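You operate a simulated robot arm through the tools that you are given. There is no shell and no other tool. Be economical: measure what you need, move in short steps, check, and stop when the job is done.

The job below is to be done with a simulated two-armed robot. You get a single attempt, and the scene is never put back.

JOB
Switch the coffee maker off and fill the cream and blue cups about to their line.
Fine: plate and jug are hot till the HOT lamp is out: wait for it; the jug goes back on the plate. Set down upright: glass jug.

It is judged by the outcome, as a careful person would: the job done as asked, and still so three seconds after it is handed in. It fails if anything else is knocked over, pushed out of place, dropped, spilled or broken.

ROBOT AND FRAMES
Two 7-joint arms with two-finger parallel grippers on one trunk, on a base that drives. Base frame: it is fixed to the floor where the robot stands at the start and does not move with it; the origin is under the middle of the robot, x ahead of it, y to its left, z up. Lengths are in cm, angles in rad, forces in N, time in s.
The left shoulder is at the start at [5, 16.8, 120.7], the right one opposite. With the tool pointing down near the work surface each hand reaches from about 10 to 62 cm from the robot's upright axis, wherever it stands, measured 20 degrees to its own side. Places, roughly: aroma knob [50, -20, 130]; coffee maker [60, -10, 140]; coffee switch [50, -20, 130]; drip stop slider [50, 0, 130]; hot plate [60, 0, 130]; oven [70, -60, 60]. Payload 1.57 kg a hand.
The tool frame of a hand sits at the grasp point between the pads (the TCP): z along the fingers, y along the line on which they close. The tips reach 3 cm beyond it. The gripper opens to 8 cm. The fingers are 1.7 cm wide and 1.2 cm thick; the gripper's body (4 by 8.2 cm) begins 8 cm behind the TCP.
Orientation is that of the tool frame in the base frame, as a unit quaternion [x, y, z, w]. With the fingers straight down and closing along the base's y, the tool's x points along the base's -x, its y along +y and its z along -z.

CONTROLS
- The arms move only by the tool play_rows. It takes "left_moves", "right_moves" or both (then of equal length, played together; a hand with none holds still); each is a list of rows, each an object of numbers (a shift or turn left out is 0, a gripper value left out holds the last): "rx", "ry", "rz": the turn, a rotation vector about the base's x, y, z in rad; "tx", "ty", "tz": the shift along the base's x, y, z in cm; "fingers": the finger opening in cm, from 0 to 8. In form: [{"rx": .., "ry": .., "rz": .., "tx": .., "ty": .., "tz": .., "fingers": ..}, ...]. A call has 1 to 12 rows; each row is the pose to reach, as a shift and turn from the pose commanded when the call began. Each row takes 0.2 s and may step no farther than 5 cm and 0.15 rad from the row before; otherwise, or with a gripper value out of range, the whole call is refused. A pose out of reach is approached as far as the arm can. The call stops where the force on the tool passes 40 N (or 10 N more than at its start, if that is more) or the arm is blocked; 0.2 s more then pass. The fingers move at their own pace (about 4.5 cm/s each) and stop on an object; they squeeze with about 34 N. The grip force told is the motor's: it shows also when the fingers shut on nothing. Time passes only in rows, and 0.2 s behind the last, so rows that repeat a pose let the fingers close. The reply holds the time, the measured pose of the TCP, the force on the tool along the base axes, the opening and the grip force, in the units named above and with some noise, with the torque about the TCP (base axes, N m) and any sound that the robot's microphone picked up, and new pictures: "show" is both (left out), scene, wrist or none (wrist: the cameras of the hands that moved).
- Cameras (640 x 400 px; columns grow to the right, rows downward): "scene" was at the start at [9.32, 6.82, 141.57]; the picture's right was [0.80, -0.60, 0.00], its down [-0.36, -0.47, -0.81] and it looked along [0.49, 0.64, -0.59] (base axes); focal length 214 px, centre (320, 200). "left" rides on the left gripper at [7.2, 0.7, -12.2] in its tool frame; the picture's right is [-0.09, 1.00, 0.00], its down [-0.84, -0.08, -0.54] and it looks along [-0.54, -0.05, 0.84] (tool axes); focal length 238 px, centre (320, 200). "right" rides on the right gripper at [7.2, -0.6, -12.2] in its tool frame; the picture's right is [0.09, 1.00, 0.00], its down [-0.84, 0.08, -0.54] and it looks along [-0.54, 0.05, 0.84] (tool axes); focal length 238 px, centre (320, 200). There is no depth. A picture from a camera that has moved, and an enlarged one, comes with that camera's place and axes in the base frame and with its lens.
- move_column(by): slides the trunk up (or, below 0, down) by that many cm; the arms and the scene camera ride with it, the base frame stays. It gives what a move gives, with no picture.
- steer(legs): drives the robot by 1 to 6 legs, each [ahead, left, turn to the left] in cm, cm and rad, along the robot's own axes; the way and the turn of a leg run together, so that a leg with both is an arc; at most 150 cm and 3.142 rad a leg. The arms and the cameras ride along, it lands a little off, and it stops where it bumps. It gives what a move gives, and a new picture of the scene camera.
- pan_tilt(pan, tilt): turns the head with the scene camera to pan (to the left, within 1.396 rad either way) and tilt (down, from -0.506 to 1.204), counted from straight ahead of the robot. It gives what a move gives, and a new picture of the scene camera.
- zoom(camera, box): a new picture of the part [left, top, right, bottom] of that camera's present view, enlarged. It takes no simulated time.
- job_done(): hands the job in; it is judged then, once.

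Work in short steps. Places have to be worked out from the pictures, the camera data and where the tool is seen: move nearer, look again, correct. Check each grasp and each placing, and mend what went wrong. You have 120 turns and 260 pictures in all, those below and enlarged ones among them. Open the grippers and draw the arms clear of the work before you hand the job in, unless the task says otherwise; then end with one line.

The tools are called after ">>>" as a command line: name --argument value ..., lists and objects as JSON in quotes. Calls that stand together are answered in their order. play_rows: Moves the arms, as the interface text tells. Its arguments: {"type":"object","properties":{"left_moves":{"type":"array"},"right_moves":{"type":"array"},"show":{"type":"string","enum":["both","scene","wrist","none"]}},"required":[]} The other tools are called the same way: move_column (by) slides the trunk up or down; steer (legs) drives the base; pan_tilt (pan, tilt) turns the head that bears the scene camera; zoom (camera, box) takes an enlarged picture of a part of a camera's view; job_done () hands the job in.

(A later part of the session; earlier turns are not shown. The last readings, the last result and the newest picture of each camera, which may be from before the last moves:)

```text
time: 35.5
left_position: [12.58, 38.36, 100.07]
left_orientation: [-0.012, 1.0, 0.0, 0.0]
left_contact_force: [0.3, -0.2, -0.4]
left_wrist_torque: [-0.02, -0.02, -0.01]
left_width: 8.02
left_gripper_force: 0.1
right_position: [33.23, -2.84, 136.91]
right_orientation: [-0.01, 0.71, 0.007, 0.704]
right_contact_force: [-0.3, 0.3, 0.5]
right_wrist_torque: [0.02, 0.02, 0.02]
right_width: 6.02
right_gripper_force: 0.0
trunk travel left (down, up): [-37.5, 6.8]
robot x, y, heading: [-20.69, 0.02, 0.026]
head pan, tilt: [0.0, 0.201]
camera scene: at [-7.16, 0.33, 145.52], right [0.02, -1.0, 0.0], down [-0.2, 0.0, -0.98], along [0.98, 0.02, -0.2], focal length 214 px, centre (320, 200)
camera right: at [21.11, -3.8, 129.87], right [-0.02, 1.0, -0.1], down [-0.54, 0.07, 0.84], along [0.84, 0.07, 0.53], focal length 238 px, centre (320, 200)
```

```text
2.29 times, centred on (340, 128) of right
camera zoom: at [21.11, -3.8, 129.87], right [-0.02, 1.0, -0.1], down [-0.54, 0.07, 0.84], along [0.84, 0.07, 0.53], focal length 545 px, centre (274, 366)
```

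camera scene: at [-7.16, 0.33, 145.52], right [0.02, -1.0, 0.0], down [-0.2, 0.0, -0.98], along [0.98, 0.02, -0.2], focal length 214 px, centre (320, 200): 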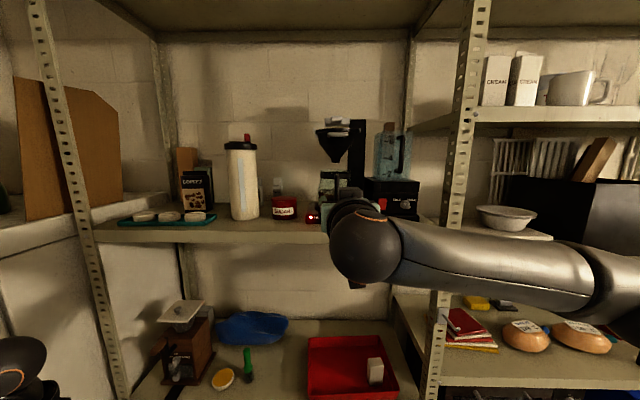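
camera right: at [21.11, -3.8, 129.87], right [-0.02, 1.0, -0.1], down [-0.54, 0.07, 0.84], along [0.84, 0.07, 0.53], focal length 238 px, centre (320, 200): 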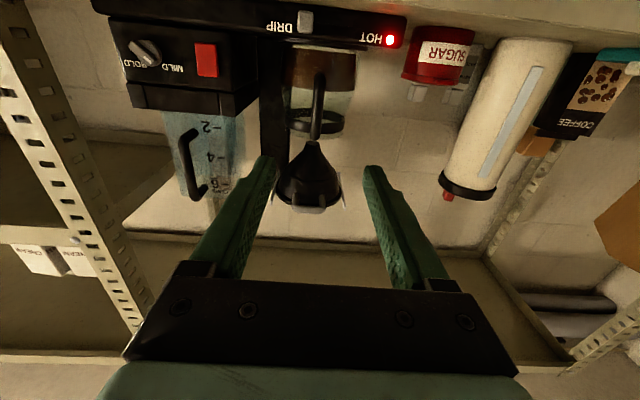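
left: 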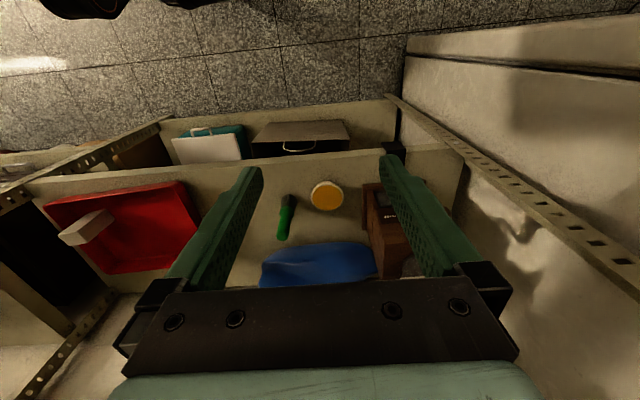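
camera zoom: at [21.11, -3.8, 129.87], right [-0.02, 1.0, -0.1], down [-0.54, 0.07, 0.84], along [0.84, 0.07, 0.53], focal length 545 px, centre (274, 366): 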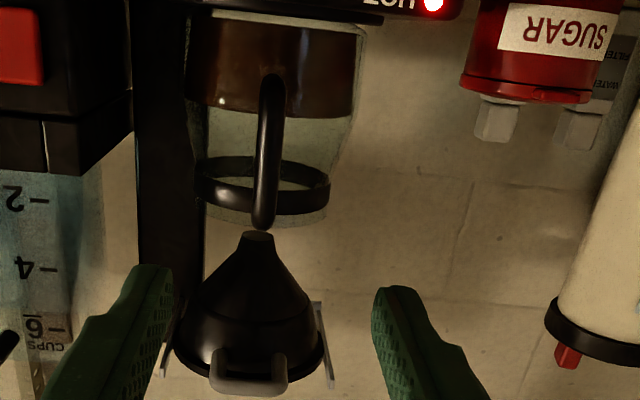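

Handle: x≈53, y≈-2.9, z 132.6–139.8. The lamp is still on; I wait.

>>> play_rows --right_moves '[{}, {}, {}, {}, {}, {}, {}, {}, {}, {}, {}, {}]' --show "none"

>>> play_rows --right_moves '[{}, {}, {}, {}, {}, {}, {}, {}, {}, {}, {}, {}]' --show "none"

>>> play_rows --right_moves '[{}, {}, {}, {}, {}, {}, {}, {}, {}, {}, {}, {}]' --show "none"

>>> play_rows --right_moves '[{}, {}, {}, {}, {}, {}, {}, {}, {}, {}, {}, {}]' --show "none"

>>> play_rows --right_moves '[{}, {}, {}, {}, {}, {}, {}, {}, {}, {}, {}, {}]' --show "wrist"

```text
time: 38.1
left_position: [12.47, 38.31, 99.92]
left_orientation: [-0.011, 1.0, 0.0, 0.0]
left_contact_force: [0.2, 0.6, 0.2]
left_wrist_torque: [0.01, 0.03, 0.0]
left_width: 8.0
left_gripper_force: 0.0
right_position: [33.21, -2.95, 136.93]
right_orientation: [-0.01, 0.71, 0.006, 0.704]
right_contact_force: [-0.2, -0.5, -0.2]
right_wrist_torque: [-0.01, -0.01, -0.02]
right_width: 6.0
right_gripper_force: 0.1
trunk travel left (down, up): [-37.5, 6.8]
robot x, y, heading: [-20.82, 0.26, 0.021]
head pan, tilt: [0.0, 0.201]
```

```text
time: 40.7
left_position: [12.58, 38.41, 100.0]
left_orientation: [-0.011, 1.0, 0.0, 0.001]
left_contact_force: [-0.1, -0.6, 0.3]
left_wrist_torque: [-0.03, -0.01, -0.01]
left_width: 7.98
left_gripper_force: 0.0
right_position: [33.22, -2.91, 136.85]
right_orientation: [-0.009, 0.71, 0.005, 0.704]
right_contact_force: [-0.9, 0.4, 0.8]
right_wrist_torque: [-0.02, 0.01, 0.02]
right_width: 6.0
right_gripper_force: 0.1
trunk travel left (down, up): [-37.5, 6.8]
robot x, y, heading: [-20.53, 0.34, 0.022]
head pan, tilt: [0.0, 0.201]
```

```text
time: 43.3
left_position: [12.51, 38.52, 100.03]
left_orientation: [-0.011, 1.0, 0.0, 0.0]
left_contact_force: [-1.3, -0.6, 0.2]
left_wrist_torque: [0.02, -0.01, 0.0]
left_width: 8.01
left_gripper_force: 0.0
right_position: [33.19, -2.93, 136.88]
right_orientation: [-0.01, 0.71, 0.007, 0.704]
right_contact_force: [0.2, -0.3, -0.3]
right_wrist_torque: [-0.02, 0.0, -0.01]
right_width: 5.97
right_gripper_force: 0.0
trunk travel left (down, up): [-37.5, 6.8]
robot x, y, heading: [-20.35, 0.25, 0.019]
head pan, tilt: [0.0, 0.201]
```

```text
time: 45.9
left_position: [12.56, 38.43, 100.0]
left_orientation: [-0.011, 1.0, 0.0, 0.0]
left_contact_force: [0.1, -0.1, -0.5]
left_wrist_torque: [-0.03, 0.0, 0.02]
left_width: 8.01
left_gripper_force: 0.0
right_position: [33.25, -3.0, 136.82]
right_orientation: [-0.009, 0.71, 0.006, 0.704]
right_contact_force: [-1.1, -0.2, -0.7]
right_wrist_torque: [0.0, 0.0, 0.01]
right_width: 5.98
right_gripper_force: 0.1
trunk travel left (down, up): [-37.5, 6.8]
robot x, y, heading: [-20.39, -0.13, 0.022]
head pan, tilt: [0.0, 0.201]
```

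```text
time: 48.5
left_position: [12.55, 38.38, 99.97]
left_orientation: [-0.011, 1.0, 0.001, 0.001]
left_contact_force: [0.4, 0.4, -0.5]
left_wrist_torque: [0.03, 0.01, 0.04]
left_width: 8.03
left_gripper_force: 0.0
right_position: [33.24, -2.9, 136.85]
right_orientation: [-0.008, 0.71, 0.005, 0.704]
right_contact_force: [-0.6, 0.6, 0.1]
right_wrist_torque: [0.02, 0.02, 0.0]
right_width: 5.98
right_gripper_force: 0.1
trunk travel left (down, up): [-37.5, 6.8]
robot x, y, heading: [-20.33, 0.35, 0.024]
head pan, tilt: [0.0, 0.201]
camera right: at [21.1, -3.84, 129.86], right [-0.02, 1.0, -0.1], down [-0.54, 0.07, 0.84], along [0.84, 0.07, 0.53], focal length 238 px, centre (320, 200)
```

right: 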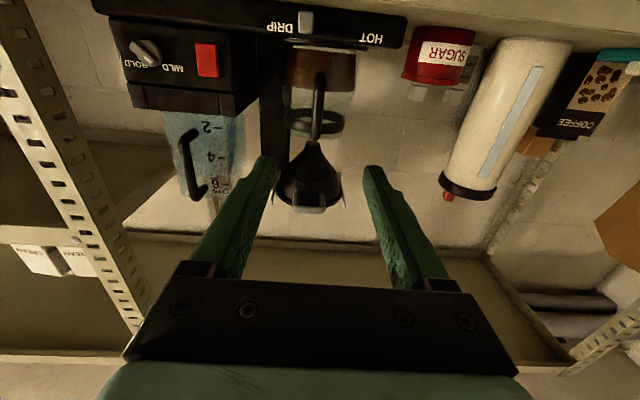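

The HOT lamp is out. I approach the handle with open fingers, stopping short to check alignment.

>>> play_rows --right_moves '[{"tx": 4}, {"tx": 8}, {"tx": 11}, {"tx": 13}, {"tx": 14}]'

>>> zoom --camera "right" --box '[200, 40, 480, 215]'

```text
time: 49.7
left_position: [12.63, 38.42, 99.97]
left_orientation: [-0.012, 1.0, 0.0, 0.0]
left_contact_force: [0.5, 0.1, -0.2]
left_wrist_torque: [0.0, -0.06, -0.02]
left_width: 8.0
left_gripper_force: 0.0
right_position: [47.3, -2.97, 137.01]
right_orientation: [-0.008, 0.709, 0.006, 0.705]
right_contact_force: [0.7, 0.5, -0.4]
right_wrist_torque: [-0.02, 0.0, 0.0]
right_width: 5.99
right_gripper_force: 0.1
trunk travel left (down, up): [-37.5, 6.8]
robot x, y, heading: [-20.33, 0.01, 0.026]
head pan, tilt: [0.0, 0.201]
camera scene: at [-7.16, 0.31, 145.52], right [0.02, -1.0, 0.0], down [-0.2, 0.0, -0.98], along [0.98, 0.02, -0.2], focal length 214 px, centre (320, 200)
camera right: at [35.09, -3.88, 129.92], right [-0.02, 1.0, -0.1], down [-0.54, 0.07, 0.84], along [0.84, 0.07, 0.53], focal length 238 px, centre (320, 200)
```

scene: 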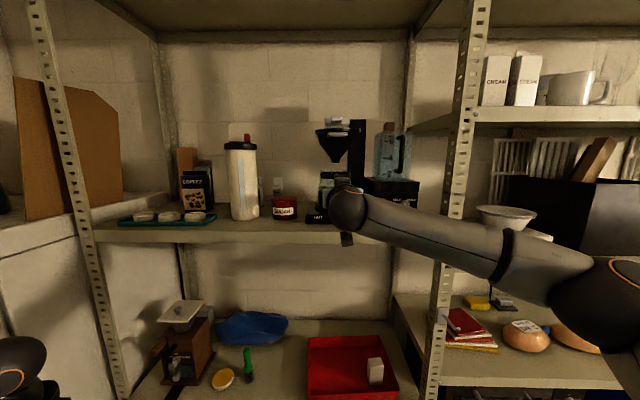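
right: 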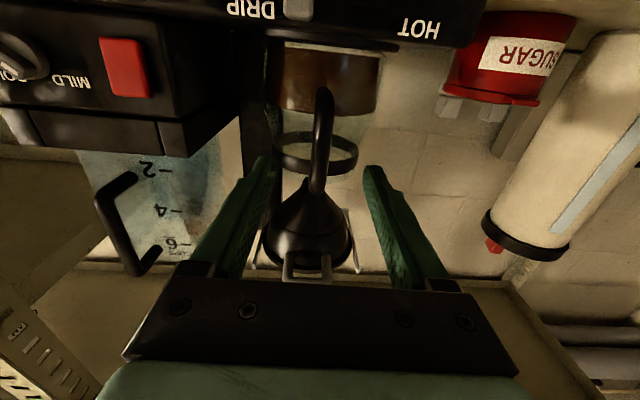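

```text
2.29 times, centred on (340, 128) of right
camera zoom: at [35.09, -3.88, 129.92], right [-0.02, 1.0, -0.1], down [-0.54, 0.07, 0.84], along [0.84, 0.07, 0.53], focal length 545 px, centre (274, 366)
```

zoom: 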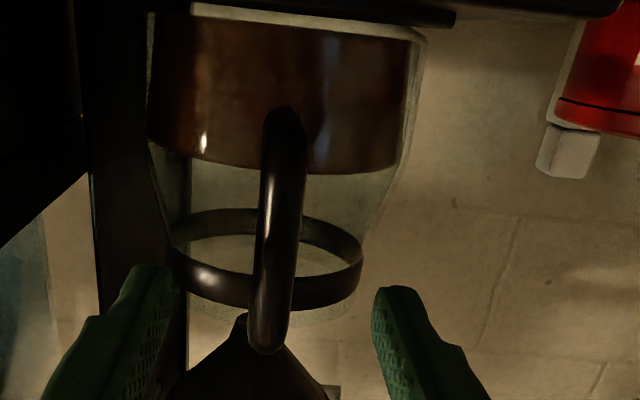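

Handle at x≈50.5, y≈-3, well between the fingers. I advance 3 cm and close.

>>> play_rows --right_moves '[{"tx": 1}, {"tx": 2}, {"tx": 3}, {"tx": 3}]' --show "wrist"

>>> zoom --camera "right" --box '[200, 40, 480, 215]'

```text
time: 50.7
left_position: [12.67, 38.41, 99.92]
left_orientation: [-0.011, 1.0, -0.001, 0.001]
left_contact_force: [0.0, -0.1, 0.0]
left_wrist_torque: [0.02, 0.06, -0.01]
left_width: 7.99
left_gripper_force: 0.2
right_position: [50.24, -2.98, 136.8]
right_orientation: [-0.009, 0.71, 0.006, 0.704]
right_contact_force: [0.7, 0.8, 0.1]
right_wrist_torque: [0.0, 0.02, -0.02]
right_width: 5.99
right_gripper_force: 0.1
trunk travel left (down, up): [-37.5, 6.8]
robot x, y, heading: [-20.81, -0.21, 0.021]
head pan, tilt: [0.0, 0.201]
camera right: at [38.09, -3.86, 129.82], right [-0.02, 1.0, -0.1], down [-0.54, 0.07, 0.84], along [0.84, 0.07, 0.53], focal length 238 px, centre (320, 200)
```

right: 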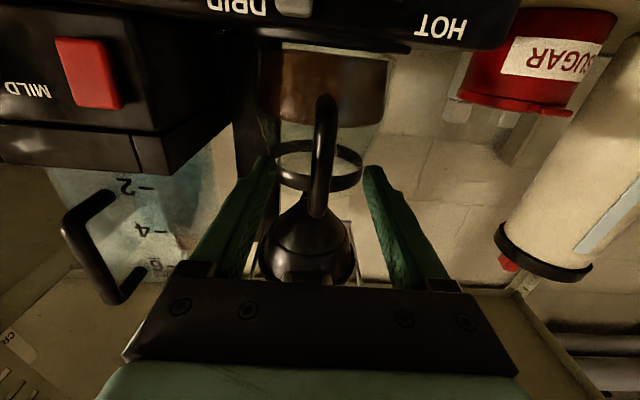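

```text
2.29 times, centred on (340, 128) of right
camera zoom: at [38.09, -3.86, 129.82], right [-0.02, 1.0, -0.1], down [-0.54, 0.07, 0.84], along [0.84, 0.07, 0.53], focal length 545 px, centre (274, 366)
```

zoom: 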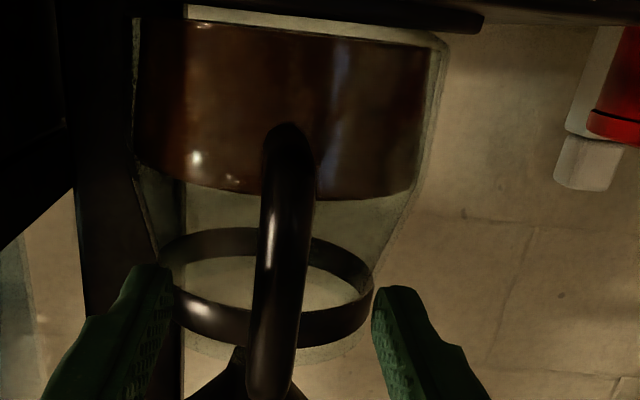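

The bar lies about 0.8 cm ahead of the TCP, between the pads. I close.

>>> play_rows --right_moves '[{"fingers": 3}, {"fingers": 1}, {"fingers": 0}, {"fingers": 0}, {"fingers": 0}]' --show "wrist"

```text
time: 51.9
left_position: [12.58, 38.26, 99.97]
left_orientation: [-0.012, 1.0, 0.0, 0.0]
left_contact_force: [-0.5, 0.1, -0.7]
left_wrist_torque: [-0.02, 0.03, 0.0]
left_width: 8.0
left_gripper_force: 0.0
right_position: [50.12, -2.95, 136.89]
right_orientation: [-0.009, 0.71, 0.006, 0.704]
right_contact_force: [0.6, 0.7, -0.7]
right_wrist_torque: [0.08, -0.05, 0.04]
right_width: 1.37
right_gripper_force: 30.1
trunk travel left (down, up): [-37.5, 6.8]
robot x, y, heading: [-20.28, 0.33, 0.026]
head pan, tilt: [0.0, 0.201]
camera right: at [38.08, -3.83, 129.83], right [-0.02, 1.0, -0.1], down [-0.54, 0.07, 0.84], along [0.84, 0.07, 0.53], focal length 238 px, centre (320, 200)
```

right: 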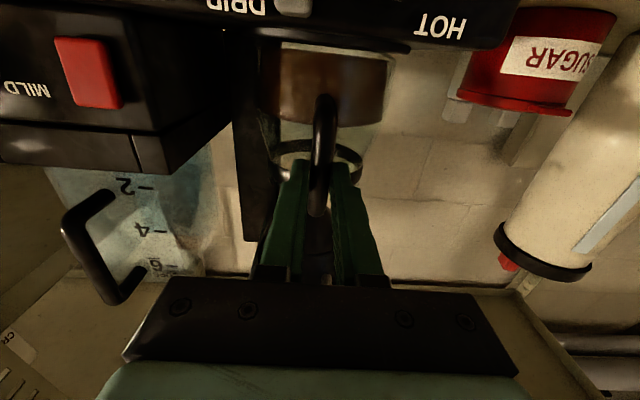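

The handle is held (width 1.37, no side load). I lift about 1 cm to feel weight and slip.

>>> play_rows --right_moves '[{"tz": 0.3}, {"tz": 0.6}, {"tz": 0.9}, {"tz": 1.2}, {"tz": 1.2}]' --show "wrist"

>>> zoom --camera "scene" --box '[290, 100, 430, 240]'

```text
time: 53.1
left_position: [12.56, 38.32, 99.97]
left_orientation: [-0.011, 1.0, 0.0, 0.001]
left_contact_force: [0.6, 0.2, -0.5]
left_wrist_torque: [0.01, -0.01, -0.01]
left_width: 7.99
left_gripper_force: 0.1
right_position: [50.4, -2.86, 137.93]
right_orientation: [-0.009, 0.71, 0.006, 0.704]
right_contact_force: [0.1, 0.7, -8.5]
right_wrist_torque: [0.0, 0.74, 0.02]
right_width: 1.34
right_gripper_force: 29.9
trunk travel left (down, up): [-37.5, 6.8]
robot x, y, heading: [-20.66, 0.15, 0.027]
head pan, tilt: [0.0, 0.201]
camera right: at [38.15, -3.83, 130.93], right [-0.02, 1.0, -0.1], down [-0.54, 0.07, 0.84], along [0.84, 0.07, 0.53], focal length 238 px, centre (320, 200)
```

right: 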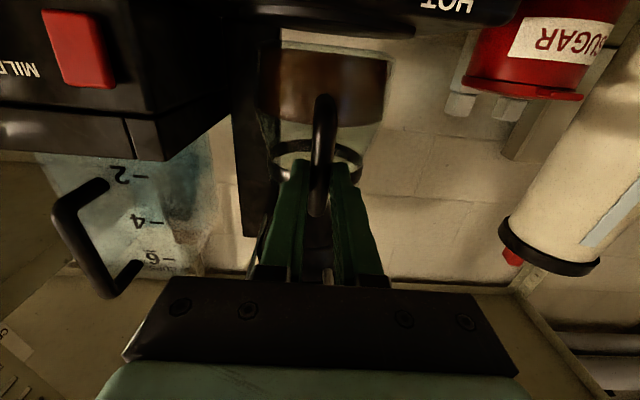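

```text
2.86 times, centred on (360, 170) of scene
camera zoom: at [-7.05, 0.31, 145.5], right [0.02, -1.0, 0.0], down [-0.2, 0.0, -0.98], along [0.98, 0.02, -0.2], focal length 613 px, centre (206, 286)
```

zoom: 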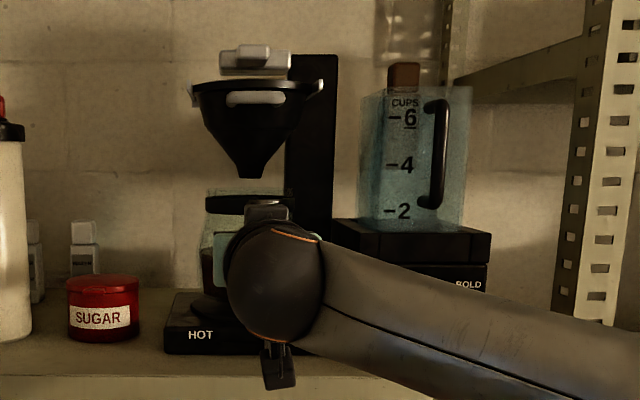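

Lifted: 8.5 N, 0.74 N m, no slip. I pull it straight out from under the funnel.

>>> play_rows --right_moves '[{"tx": -1}, {"tx": -2.2}, {"tx": -3.6}, {"tx": -5}, {"tx": -6.5}, {"tx": -8}, {"tx": -9.5}, {"tx": -11}, {"tx": -12.5}, {"tx": -14}, {"tx": -15}, {"tx": -15.5}]'

>>> zoom --camera "scene" --box '[270, 80, 450, 240]'

```text
time: 55.7
left_position: [12.62, 38.44, 99.96]
left_orientation: [-0.011, 1.0, 0.0, 0.0]
left_contact_force: [-0.1, -0.6, -0.7]
left_wrist_torque: [0.02, -0.04, -0.01]
left_width: 8.0
left_gripper_force: 0.0
right_position: [34.68, -2.86, 137.98]
right_orientation: [-0.01, 0.711, 0.006, 0.703]
right_contact_force: [0.0, -0.1, -7.2]
right_wrist_torque: [-0.01, 0.75, -0.01]
right_width: 1.33
right_gripper_force: 30.1
trunk travel left (down, up): [-37.5, 6.8]
robot x, y, heading: [-20.72, -0.05, 0.023]
head pan, tilt: [0.0, 0.201]
camera scene: at [-7.08, 0.31, 145.51], right [0.02, -1.0, 0.0], down [-0.2, 0.0, -0.98], along [0.98, 0.02, -0.2], focal length 214 px, centre (320, 200)
camera right: at [22.57, -3.81, 131.0], right [-0.02, 1.0, -0.1], down [-0.54, 0.07, 0.84], along [0.84, 0.07, 0.53], focal length 238 px, centre (320, 200)
```

scene: 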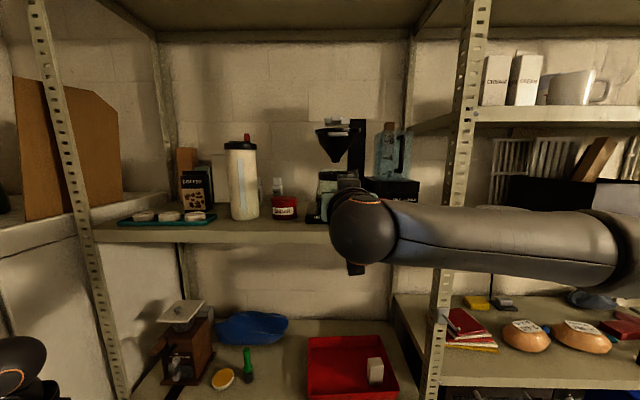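
right: 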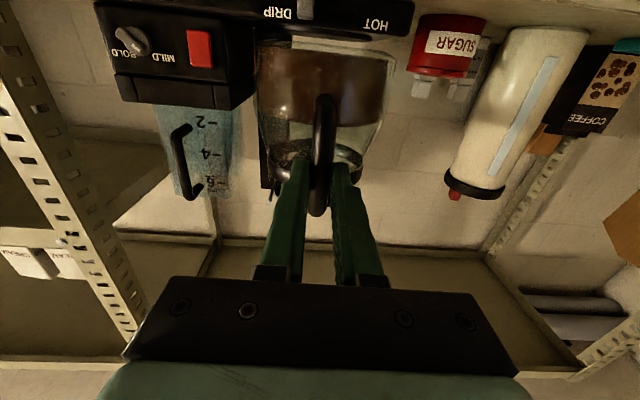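

```text
2.50 times, centred on (360, 160) of scene
camera zoom: at [-7.08, 0.31, 145.51], right [0.02, -1.0, 0.0], down [-0.2, 0.0, -0.98], along [0.98, 0.02, -0.2], focal length 536 px, centre (220, 300)
```

zoom: 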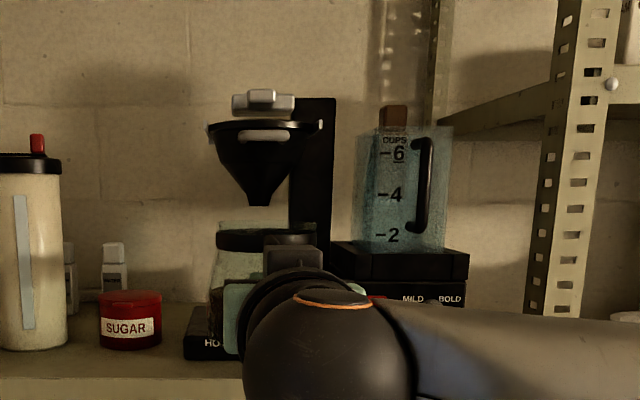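

The jug is free. I back off 15 cm and turn about to face the cup table.

>>> steer --legs '[[-15, 0, 0], [0, 0, 1.55]]'

>>> zoom --camera "right" --box '[0, 0, 640, 400]'

```text
time: 57.1
left_position: [-1.49, 37.75, 99.84]
left_orientation: [-0.01, 1.0, 0.0, -0.001]
left_contact_force: [-0.1, 0.2, -0.2]
left_wrist_torque: [-0.01, 0.02, -0.01]
left_width: 8.0
left_gripper_force: 0.1
right_position: [20.62, -3.25, 137.49]
right_orientation: [-0.011, 0.715, 0.006, 0.699]
right_contact_force: [1.0, 0.5, -7.4]
right_wrist_torque: [-0.02, 0.7, -0.03]
right_width: 1.34
right_gripper_force: 29.5
trunk travel left (down, up): [-37.5, 6.8]
robot x, y, heading: [-34.57, -0.4, 0.021]
head pan, tilt: [0.0, 0.201]
stopped in leg 1: the robot was blocked; the commanded pose is now the measured one
camera scene: at [-21.17, -0.12, 145.48], right [0.02, -1.0, 0.0], down [-0.2, 0.0, -0.98], along [0.98, 0.02, -0.2], focal length 214 px, centre (320, 200)
```

scene: 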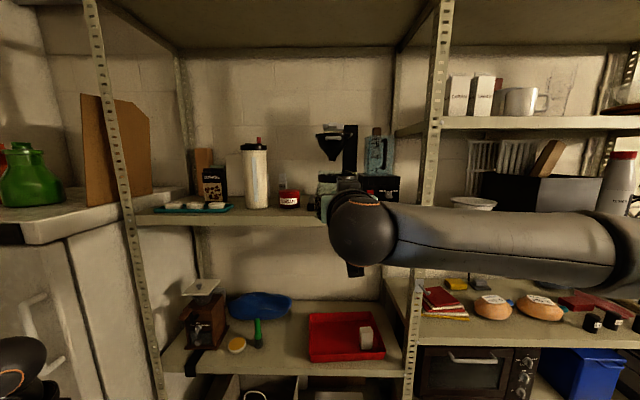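

```text
1.00 times, centred on (320, 200) of right (not enlarged: the box is as wide or as high as the picture)
camera zoom: at [8.41, -4.26, 130.65], right [-0.02, 0.99, -0.1], down [-0.53, 0.07, 0.85], along [0.85, 0.07, 0.52], focal length 238 px, centre (320, 200)
```

zoom: 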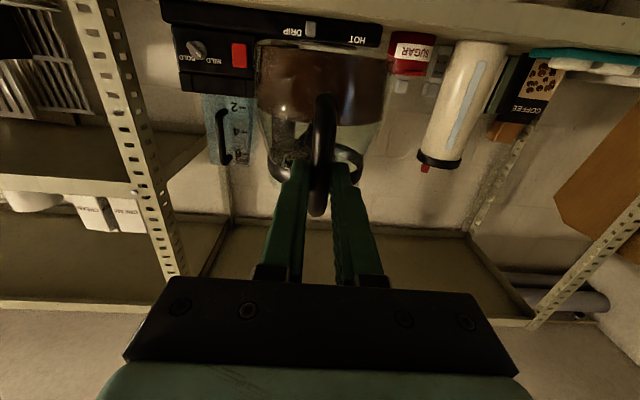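

I bumped something at x≈-60 behind (the table's edge likely). I move forward 6 and turn there.

>>> steer --legs '[[7, 0, 0], [0, 0, 1.5]]'

>>> pan_tilt --pan 1.0 --tilt 0.7

```text
time: 61.8
left_position: [-64.05, 35.29, 100.02]
left_orientation: [-0.694, 0.72, -0.001, -0.001]
left_contact_force: [0.6, -0.1, -0.2]
left_wrist_torque: [0.0, -0.02, 0.01]
left_width: 8.0
left_gripper_force: 0.1
right_position: [-21.56, 54.9, 137.92]
right_orientation: [-0.495, 0.511, 0.486, 0.507]
right_contact_force: [-0.6, -0.2, -6.7]
right_wrist_torque: [-0.74, -0.02, 0.0]
right_width: 1.37
right_gripper_force: 29.7
trunk travel left (down, up): [-37.5, 6.8]
robot x, y, heading: [-28.18, -0.26, 1.533]
head pan, tilt: [0.0, 0.201]
camera scene: at [-27.28, 13.17, 145.51], right [1.0, -0.04, 0.0], down [-0.01, -0.2, -0.98], along [0.04, 0.98, -0.2], focal length 214 px, centre (320, 200)
```

scene: 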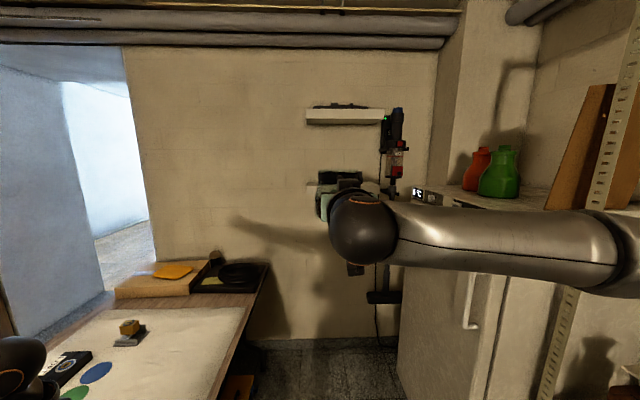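

```text
time: 63.1
left_position: [-63.88, 35.25, 100.0]
left_orientation: [-0.694, 0.72, 0.0, -0.001]
left_contact_force: [0.2, 0.0, -0.1]
left_wrist_torque: [-0.02, 0.03, 0.02]
left_width: 8.03
left_gripper_force: 0.0
right_position: [-21.62, 54.9, 137.89]
right_orientation: [-0.495, 0.511, 0.486, 0.507]
right_contact_force: [-0.7, -0.5, -7.0]
right_wrist_torque: [-0.75, 0.03, 0.0]
right_width: 1.36
right_gripper_force: 30.3
trunk travel left (down, up): [-37.5, 6.8]
robot x, y, heading: [-28.4, 0.03, 1.532]
head pan, tilt: [1.0, 0.7]
camera scene: at [-34.58, 8.71, 140.97], right [0.57, 0.82, 0.0], down [0.53, -0.37, -0.76], along [-0.63, 0.44, -0.64], focal length 214 px, centre (320, 200)
```

scene: 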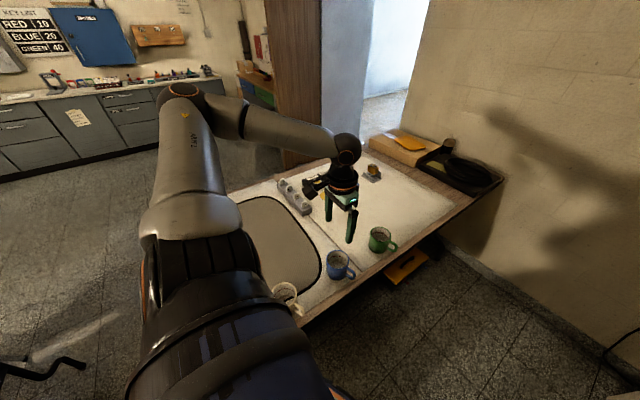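

The cups are undisturbed. I turn on to face the table (heading π).

>>> pan_tilt --pan 0.0 --tilt 0.7

>>> steer --legs '[[0, 0, 1.61]]'

```text
time: 64.4
left_position: [-63.85, 35.31, 99.93]
left_orientation: [-0.694, 0.72, -0.001, -0.001]
left_contact_force: [-0.5, 0.7, 0.2]
left_wrist_torque: [0.01, 0.04, -0.01]
left_width: 8.01
left_gripper_force: 0.0
right_position: [-21.5, 54.83, 137.97]
right_orientation: [-0.496, 0.511, 0.486, 0.506]
right_contact_force: [-0.6, -0.1, -7.9]
right_wrist_torque: [-0.76, 0.07, -0.03]
right_width: 1.36
right_gripper_force: 29.9
trunk travel left (down, up): [-37.5, 6.8]
robot x, y, heading: [-28.24, -0.38, 1.534]
head pan, tilt: [0.0, 0.7]
camera scene: at [-27.3, 12.34, 140.97], right [1.0, -0.04, 0.0], down [-0.02, -0.64, -0.76], along [0.03, 0.76, -0.64], focal length 214 px, centre (320, 200)
```

scene: 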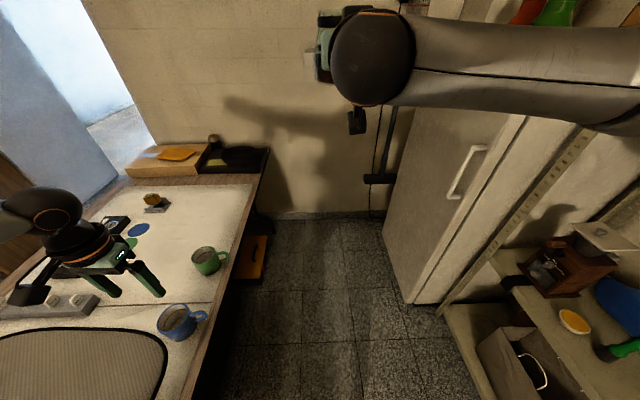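

```text
time: 68.7
left_position: [-61.72, -37.51, 99.98]
left_orientation: [1.0, 0.001, 0.0, 0.0]
left_contact_force: [0.1, 0.6, -0.2]
left_wrist_torque: [0.02, -0.03, -0.01]
left_width: 8.02
left_gripper_force: 0.0
right_position: [-82.91, 4.17, 137.89]
right_orientation: [0.712, 0.003, -0.702, -0.001]
right_contact_force: [0.6, -0.4, -7.3]
right_wrist_torque: [-0.03, -0.73, 0.04]
right_width: 1.34
right_gripper_force: 30.2
trunk travel left (down, up): [-37.5, 6.8]
robot x, y, heading: [-27.95, -0.07, -3.143]
head pan, tilt: [0.0, 0.7]
camera scene: at [-40.36, -0.24, 140.97], right [0.0, 1.0, 0.0], down [0.64, 0.0, -0.76], along [-0.76, 0.0, -0.64], focal length 214 px, centre (320, 200)
```

scene: 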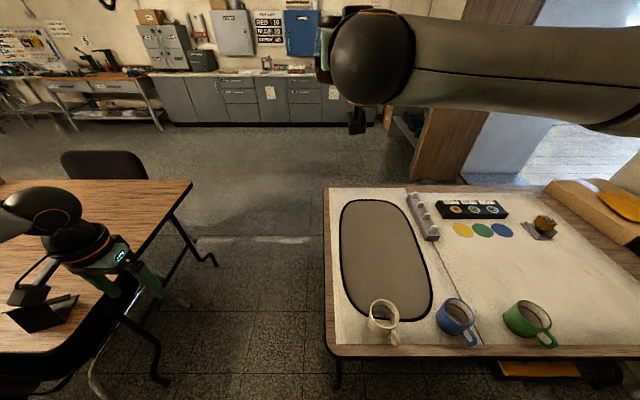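

Clear view of the three cups now: cream ≈[-65,17], blue ≈[-66,37]. I back away from the table and shift sideways to bring them in front.

>>> steer --legs '[[-20, 0, 0], [0, -22, 0]]'

```text
time: 72.4
left_position: [-41.77, -15.61, 99.96]
left_orientation: [1.0, 0.002, 0.0, 0.0]
left_contact_force: [0.7, -0.1, -0.2]
left_wrist_torque: [0.01, 0.03, 0.01]
left_width: 8.0
left_gripper_force: 0.0
right_position: [-63.04, 26.09, 137.82]
right_orientation: [0.711, 0.003, -0.703, 0.0]
right_contact_force: [-0.5, -0.8, -8.4]
right_wrist_torque: [-0.01, -0.72, 0.01]
right_width: 1.36
right_gripper_force: 29.8
trunk travel left (down, up): [-37.5, 6.8]
robot x, y, heading: [-8.06, 21.92, -3.139]
head pan, tilt: [0.0, 0.7]
camera scene: at [-20.42, 21.84, 140.97], right [0.0, 1.0, 0.0], down [0.64, 0.0, -0.76], along [-0.76, 0.0, -0.64], focal length 214 px, centre (320, 200)
```

scene: 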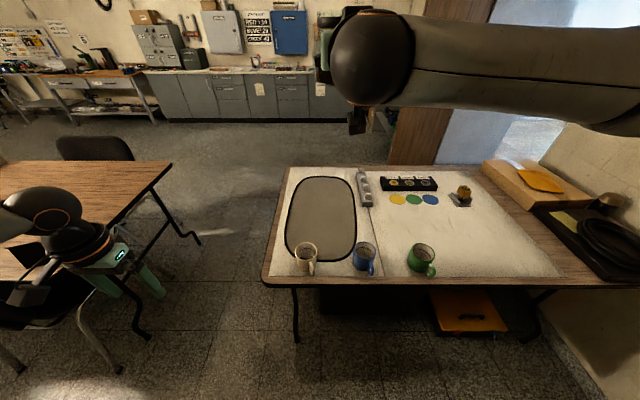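

Cream rim ≈[-64.1,16.6,83], blue rim ≈[-65.4,36.8,82.4]. I set the left hand as a side observer: pointing to +y with its camera above, left of the cream cup.

>>> play_rows --left_moves '[{"rx": 0.086, "ry": -0.086, "rz": 0.086, "tz": 2}, {"rx": 0.172, "ry": -0.172, "rz": 0.172, "tz": 4}, {"rx": 0.258, "ry": -0.258, "rz": 0.258, "tz": 6}, {"rx": 0.344, "ry": -0.344, "rz": 0.344, "tz": 8}, {"rx": 0.43, "ry": -0.43, "rz": 0.43, "tz": 8}, {"rx": 0.516, "ry": -0.516, "rz": 0.516, "tz": 8}, {"rx": 0.602, "ry": -0.602, "rz": 0.602, "tz": 8}]'

```text
time: 74.0
left_position: [-41.74, -15.67, 108.03]
left_orientation: [0.865, 0.29, 0.29, -0.288]
left_contact_force: [-0.3, -1.0, -0.8]
left_wrist_torque: [0.0, -0.02, -0.03]
left_width: 8.01
left_gripper_force: 0.1
right_position: [-62.88, 25.98, 137.71]
right_orientation: [0.712, 0.004, -0.702, 0.0]
right_contact_force: [-0.3, -0.2, -8.1]
right_wrist_torque: [-0.02, -0.73, 0.0]
right_width: 1.34
right_gripper_force: 29.7
trunk travel left (down, up): [-37.5, 6.8]
robot x, y, heading: [-7.3, 21.83, -3.137]
head pan, tilt: [0.0, 0.7]
camera scene: at [-20.44, 21.78, 140.96], right [0.0, 1.0, 0.0], down [0.64, 0.0, -0.76], along [-0.76, 0.0, -0.64], focal length 214 px, centre (320, 200)
camera left: at [-40.68, -21.7, 120.87], right [0.6, -0.69, -0.39], down [-0.79, -0.59, -0.17], along [-0.11, 0.41, -0.9], focal length 238 px, centre (320, 200)
```

scene: 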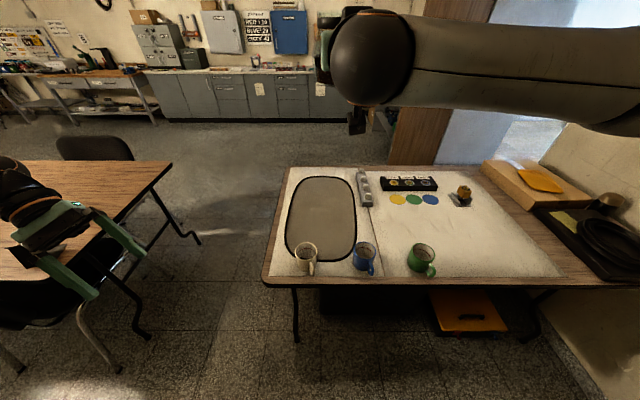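
left: 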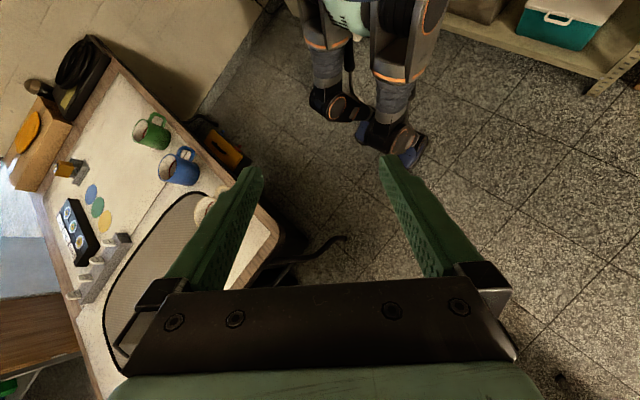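

Going as planned; I finish the turn and move it beside the table end.

>>> play_rows --left_moves '[{"rx": 0.076, "ry": -0.076, "rz": 0.076, "tx": -2}, {"rx": 0.152, "ry": -0.152, "rz": 0.152, "tx": -5}, {"rx": 0.228, "ry": -0.228, "rz": 0.228, "tx": -8, "ty": 1}, {"rx": 0.304, "ry": -0.304, "rz": 0.304, "tx": -11, "ty": 3}, {"rx": 0.38, "ry": -0.38, "rz": 0.38, "tx": -14, "ty": 5}, {"rx": 0.456, "ry": -0.456, "rz": 0.456, "tx": -17, "ty": 7, "tz": -1}, {"rx": 0.532, "ry": -0.532, "rz": 0.532, "tx": -19, "ty": 9, "tz": -2}, {"rx": 0.607, "ry": -0.607, "rz": 0.607, "tx": -20, "ty": 11, "tz": -3}]'

```text
time: 75.8
left_position: [-39.65, -6.15, 111.65]
left_orientation: [0.531, 0.541, 0.443, -0.478]
left_contact_force: [0.1, 0.4, -0.3]
left_wrist_torque: [0.03, 0.0, 0.0]
left_width: 8.0
left_gripper_force: 0.1
left hand out of reach, approached as far as the arm can: row 3, 4, 5, 6, 7, 8
right_position: [-63.09, 25.89, 137.79]
right_orientation: [0.712, 0.003, -0.702, -0.001]
right_contact_force: [-0.4, 0.4, -7.6]
right_wrist_torque: [-0.02, -0.72, 0.0]
right_width: 1.32
right_gripper_force: 30.2
trunk travel left (down, up): [-37.5, 6.8]
robot x, y, heading: [-7.87, 21.92, -3.136]
head pan, tilt: [0.0, 0.7]
camera scene: at [-20.47, 21.74, 140.97], right [0.0, 1.0, 0.0], down [0.65, 0.0, -0.76], along [-0.76, 0.0, -0.65], focal length 214 px, centre (320, 200)
camera left: at [-38.39, -17.02, 120.73], right [0.99, 0.03, -0.12], down [-0.07, -0.66, -0.74], along [-0.1, 0.75, -0.66], focal length 238 px, centre (320, 200)
```

scene: 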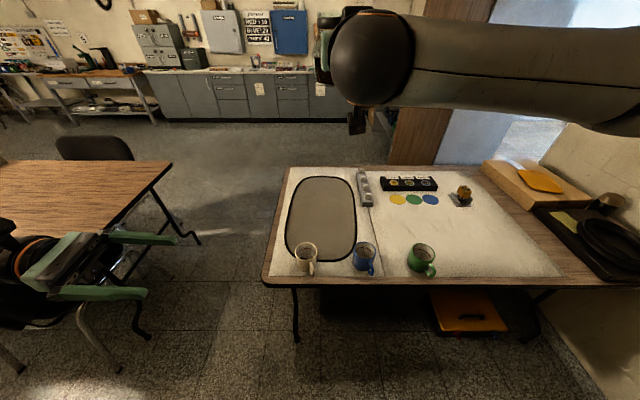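
left: 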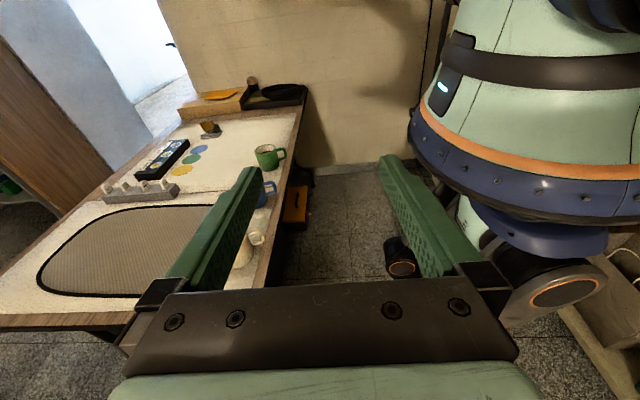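

It cannot get that far forward with this orientation. I turn it 0.45 rad towards the table and nudge forward.

>>> play_rows --left_moves '[{"rz": 0.12, "tx": -2}, {"rz": 0.24, "tx": -4}, {"rz": 0.36, "tx": -7}, {"rz": 0.45, "tx": -9, "ty": -1}, {"rz": 0.45, "tx": -10, "ty": -2}]'

```text
time: 77.0
left_position: [-49.38, -8.13, 111.57]
left_orientation: [0.398, 0.646, 0.325, -0.565]
left_contact_force: [-0.7, -0.2, -0.5]
left_wrist_torque: [-0.01, -0.04, -0.01]
left_width: 8.0
left_gripper_force: 0.1
right_position: [-63.14, 26.0, 137.76]
right_orientation: [0.712, 0.004, -0.702, 0.0]
right_contact_force: [-0.8, 0.2, -7.4]
right_wrist_torque: [-0.03, -0.75, 0.0]
right_width: 1.32
right_gripper_force: 30.0
trunk travel left (down, up): [-37.5, 6.8]
robot x, y, heading: [-8.05, 22.14, -3.139]
head pan, tilt: [0.0, 0.7]
camera scene: at [-20.46, 21.8, 140.96], right [0.0, 1.0, 0.0], down [0.65, 0.0, -0.76], along [-0.76, 0.0, -0.65], focal length 214 px, centre (320, 200)
camera left: at [-43.42, -17.31, 120.75], right [0.88, 0.46, -0.12], down [0.23, -0.63, -0.74], along [-0.41, 0.63, -0.66], focal length 238 px, centre (320, 200)
```

scene: 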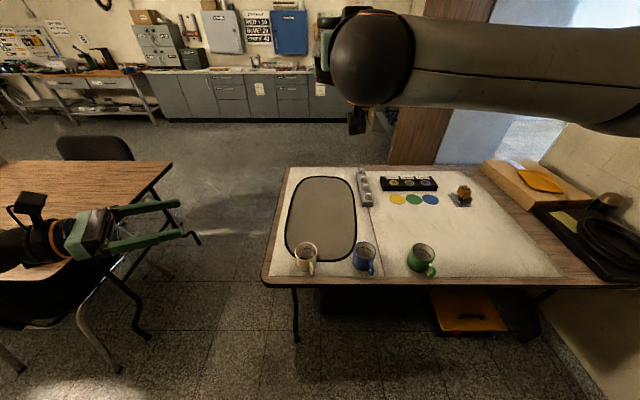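
left: 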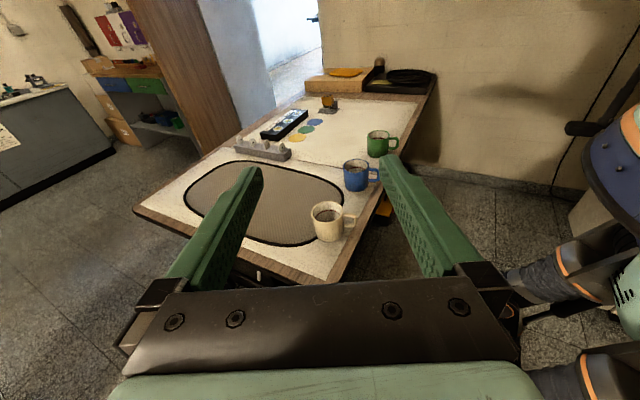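

Superb side view. Cream rim centre ≈[-63.8,16.4,83], blue ≈[-65,36.2,82.5]. I bring the jug back and down in front of the cream cup, upright.

>>> play_rows --right_moves '[{"tx": 1.5, "tz": -1}, {"tx": 4, "tz": -3}, {"tx": 7, "tz": -6, "ty": -1}, {"tx": 10, "tz": -9, "ty": -2}, {"tx": 13, "tz": -12, "ty": -3.5}, {"tx": 15.5, "tz": -15, "ty": -5}, {"tx": 17.5, "tz": -18, "ty": -6.5}, {"tx": 18, "tz": -21, "ty": -8}, {"tx": 18, "tz": -24, "ty": -9}, {"tx": 18, "tz": -27, "ty": -9.5}, {"tx": 18, "tz": -29.5, "ty": -9.5}, {"tx": 18, "tz": -30.5, "ty": -9.5}]'

>>> zoom --camera "left" --box '[200, 80, 520, 280]'

```text
time: 79.6
left_position: [-49.12, -8.15, 111.57]
left_orientation: [0.398, 0.646, 0.324, -0.565]
left_contact_force: [-0.1, -0.3, 0.4]
left_wrist_torque: [-0.02, -0.01, 0.0]
left_width: 7.99
left_gripper_force: 0.1
right_position: [-47.31, 17.06, 108.41]
right_orientation: [0.712, 0.004, -0.702, 0.001]
right_contact_force: [-1.5, 0.1, -7.3]
right_wrist_torque: [0.0, -0.71, 0.01]
right_width: 1.34
right_gripper_force: 29.8
right hand out of reach, approached as far as the arm can: row 10, 11, 12
trunk travel left (down, up): [-37.5, 6.8]
robot x, y, heading: [-8.05, 22.34, -3.144]
head pan, tilt: [0.0, 0.7]
camera scene: at [-20.41, 21.8, 140.97], right [0.0, 1.0, 0.0], down [0.64, 0.0, -0.76], along [-0.76, 0.0, -0.64], focal length 214 px, centre (320, 200)
camera right: at [-34.84, 17.95, 101.4], right [0.01, -1.0, -0.1], down [0.53, -0.08, 0.85], along [-0.85, -0.06, 0.53], focal length 238 px, centre (320, 200)
```

scene: 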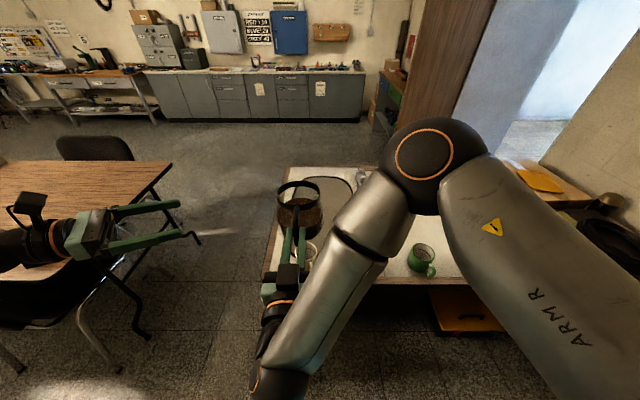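
right: 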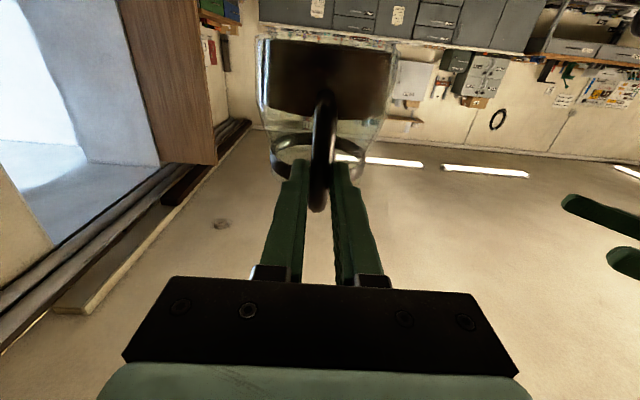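

```text
2.00 times, centred on (360, 180) of left
camera zoom: at [-43.35, -17.31, 120.75], right [0.88, 0.46, -0.12], down [0.22, -0.63, -0.74], along [-0.41, 0.63, -0.66], focal length 477 px, centre (240, 240)
```

zoom: 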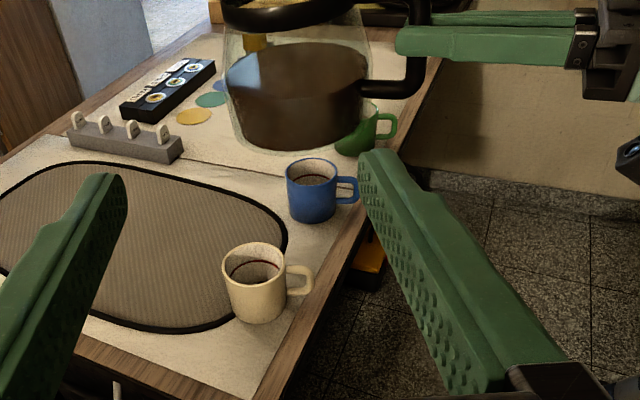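

I look at the jug's rim from above for a spout.

>>> zoom --camera "scene" --box '[250, 160, 370, 260]'

>>> zoom --camera "left" --box '[270, 20, 450, 160]'

```text
4.00 times, centred on (310, 210) of scene
camera zoom: at [-20.41, 21.8, 140.97], right [0.0, 1.0, 0.0], down [0.64, 0.0, -0.76], along [-0.76, 0.0, -0.64], focal length 858 px, centre (360, 160)
```

zoom: 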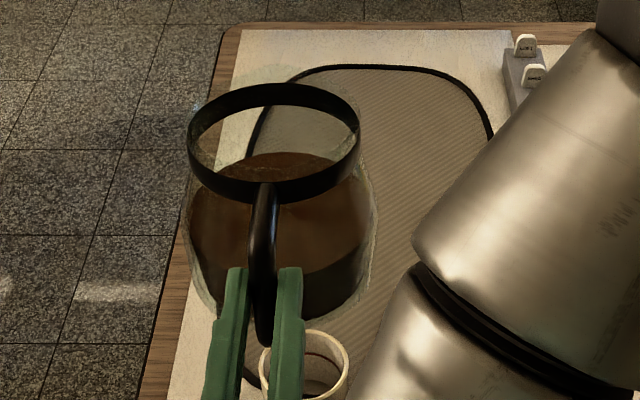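

```text
2.86 times, centred on (360, 90) of left
camera zoom: at [-43.35, -17.31, 120.75], right [0.88, 0.46, -0.12], down [0.22, -0.63, -0.74], along [-0.41, 0.63, -0.66], focal length 681 px, centre (206, 514)
```

zoom: 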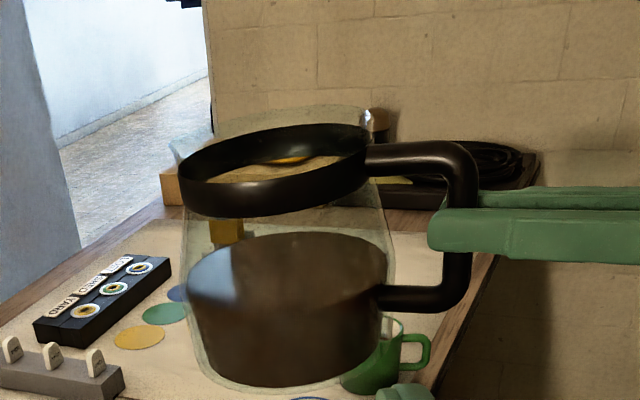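

>>> zoom --camera "left" --box '[310, 45, 390, 100]'

>>> zoom --camera "scene" --box '[270, 165, 350, 220]'

```text
7.27 times, centred on (350, 72) of left
camera zoom: at [-43.35, -17.31, 120.75], right [0.88, 0.46, -0.12], down [0.22, -0.63, -0.74], along [-0.41, 0.63, -0.66], focal length 1734 px, centre (102, 1127)
```

zoom: 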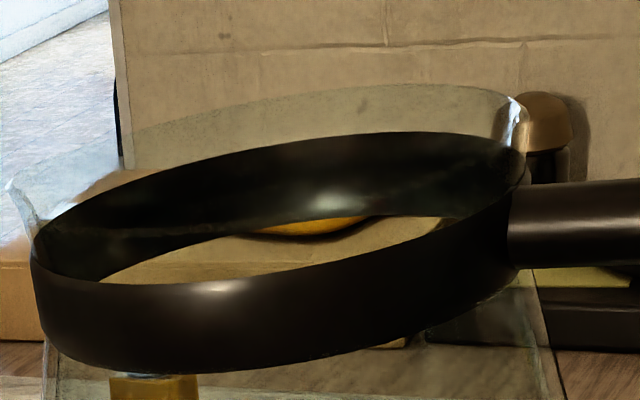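

```text
7.27 times, centred on (310, 192) of scene
camera zoom: at [-20.41, 21.8, 140.97], right [0.0, 1.0, 0.0], down [0.64, 0.0, -0.76], along [-0.76, 0.0, -0.64], focal length 1560 px, centre (393, 254)
```

zoom: 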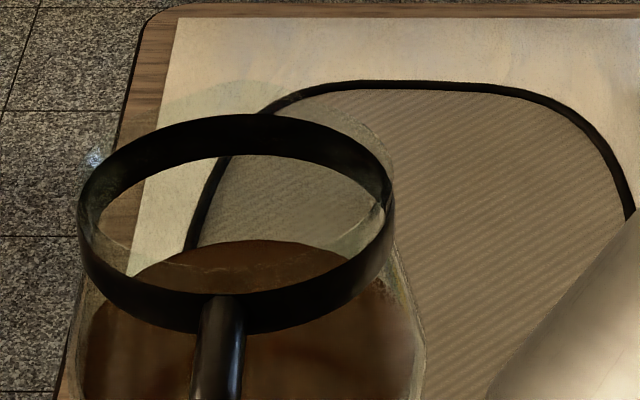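

No marked spout; pour goes forward over the rim opposite the handle. Ring centre ≈11 cm ahead of the TCP; I pitch the jug to 40° (below pouring) with the lip ~10 cm above the cream cup.

>>> play_rows --right_moves '[{"ry": -0.07, "tz": -0.5, "ty": -0.2}, {"ry": -0.15, "tz": -1.2, "ty": -0.5}, {"ry": -0.23, "tz": -2, "ty": -0.5}, {"ry": -0.31, "tz": -3, "ty": -0.5}, {"ry": -0.39, "tz": -4, "ty": -0.5}, {"ry": -0.47, "tz": -5, "ty": -0.5}, {"ry": -0.55, "tz": -6, "ty": -0.5}, {"ry": -0.63, "tz": -7, "ty": -0.5}, {"ry": -0.7, "tz": -7.5, "ty": -0.5}, {"ry": -0.7, "tz": -7.5, "ty": -0.5}]'

>>> zoom --camera "left" --box '[240, 80, 480, 260]'

```text
time: 81.8
left_position: [-49.18, -8.03, 111.6]
left_orientation: [0.399, 0.646, 0.325, -0.564]
left_contact_force: [-0.4, -0.5, 0.7]
left_wrist_torque: [-0.03, -0.01, -0.02]
left_width: 7.99
left_gripper_force: 0.2
right_position: [-47.29, 16.68, 100.9]
right_orientation: [0.91, 0.003, -0.415, 0.0]
right_contact_force: [0.3, 0.7, -8.0]
right_wrist_torque: [-0.01, -0.41, 0.0]
right_width: 1.35
right_gripper_force: 29.8
trunk travel left (down, up): [-37.5, 6.8]
robot x, y, heading: [-7.98, 22.04, -3.14]
head pan, tilt: [0.0, 0.7]
camera scene: at [-20.39, 21.79, 140.97], right [0.0, 1.0, 0.0], down [0.64, 0.0, -0.76], along [-0.76, 0.0, -0.64], focal length 214 px, centre (320, 200)
camera right: at [-33.25, 17.43, 103.51], right [0.07, -1.0, -0.07], down [-0.14, -0.08, 0.99], along [-0.99, -0.06, -0.14], focal length 238 px, centre (320, 200)
```

scene: 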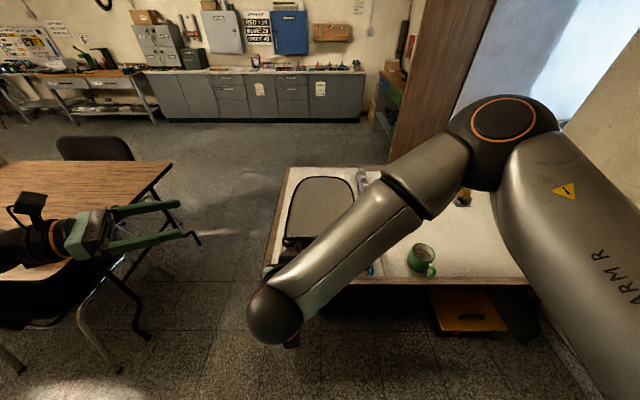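
right: 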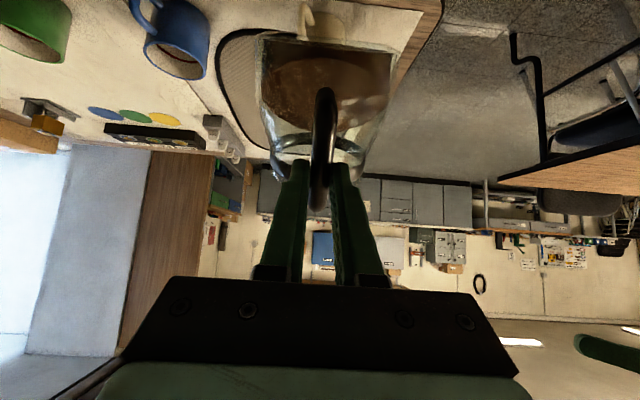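

```text
2.22 times, centred on (360, 170) of left
camera zoom: at [-43.34, -17.32, 120.75], right [0.88, 0.46, -0.12], down [0.22, -0.63, -0.74], along [-0.41, 0.63, -0.66], focal length 530 px, centre (231, 267)
```

zoom: 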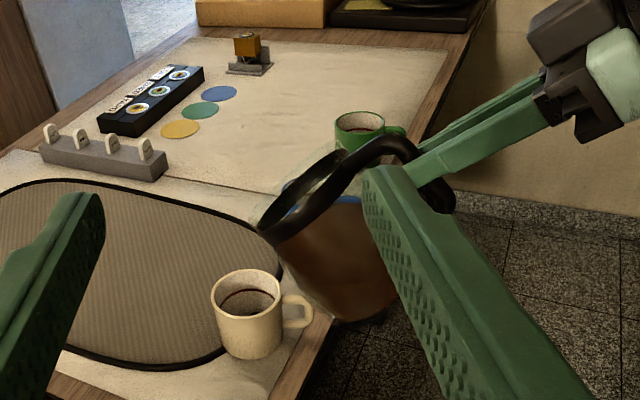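

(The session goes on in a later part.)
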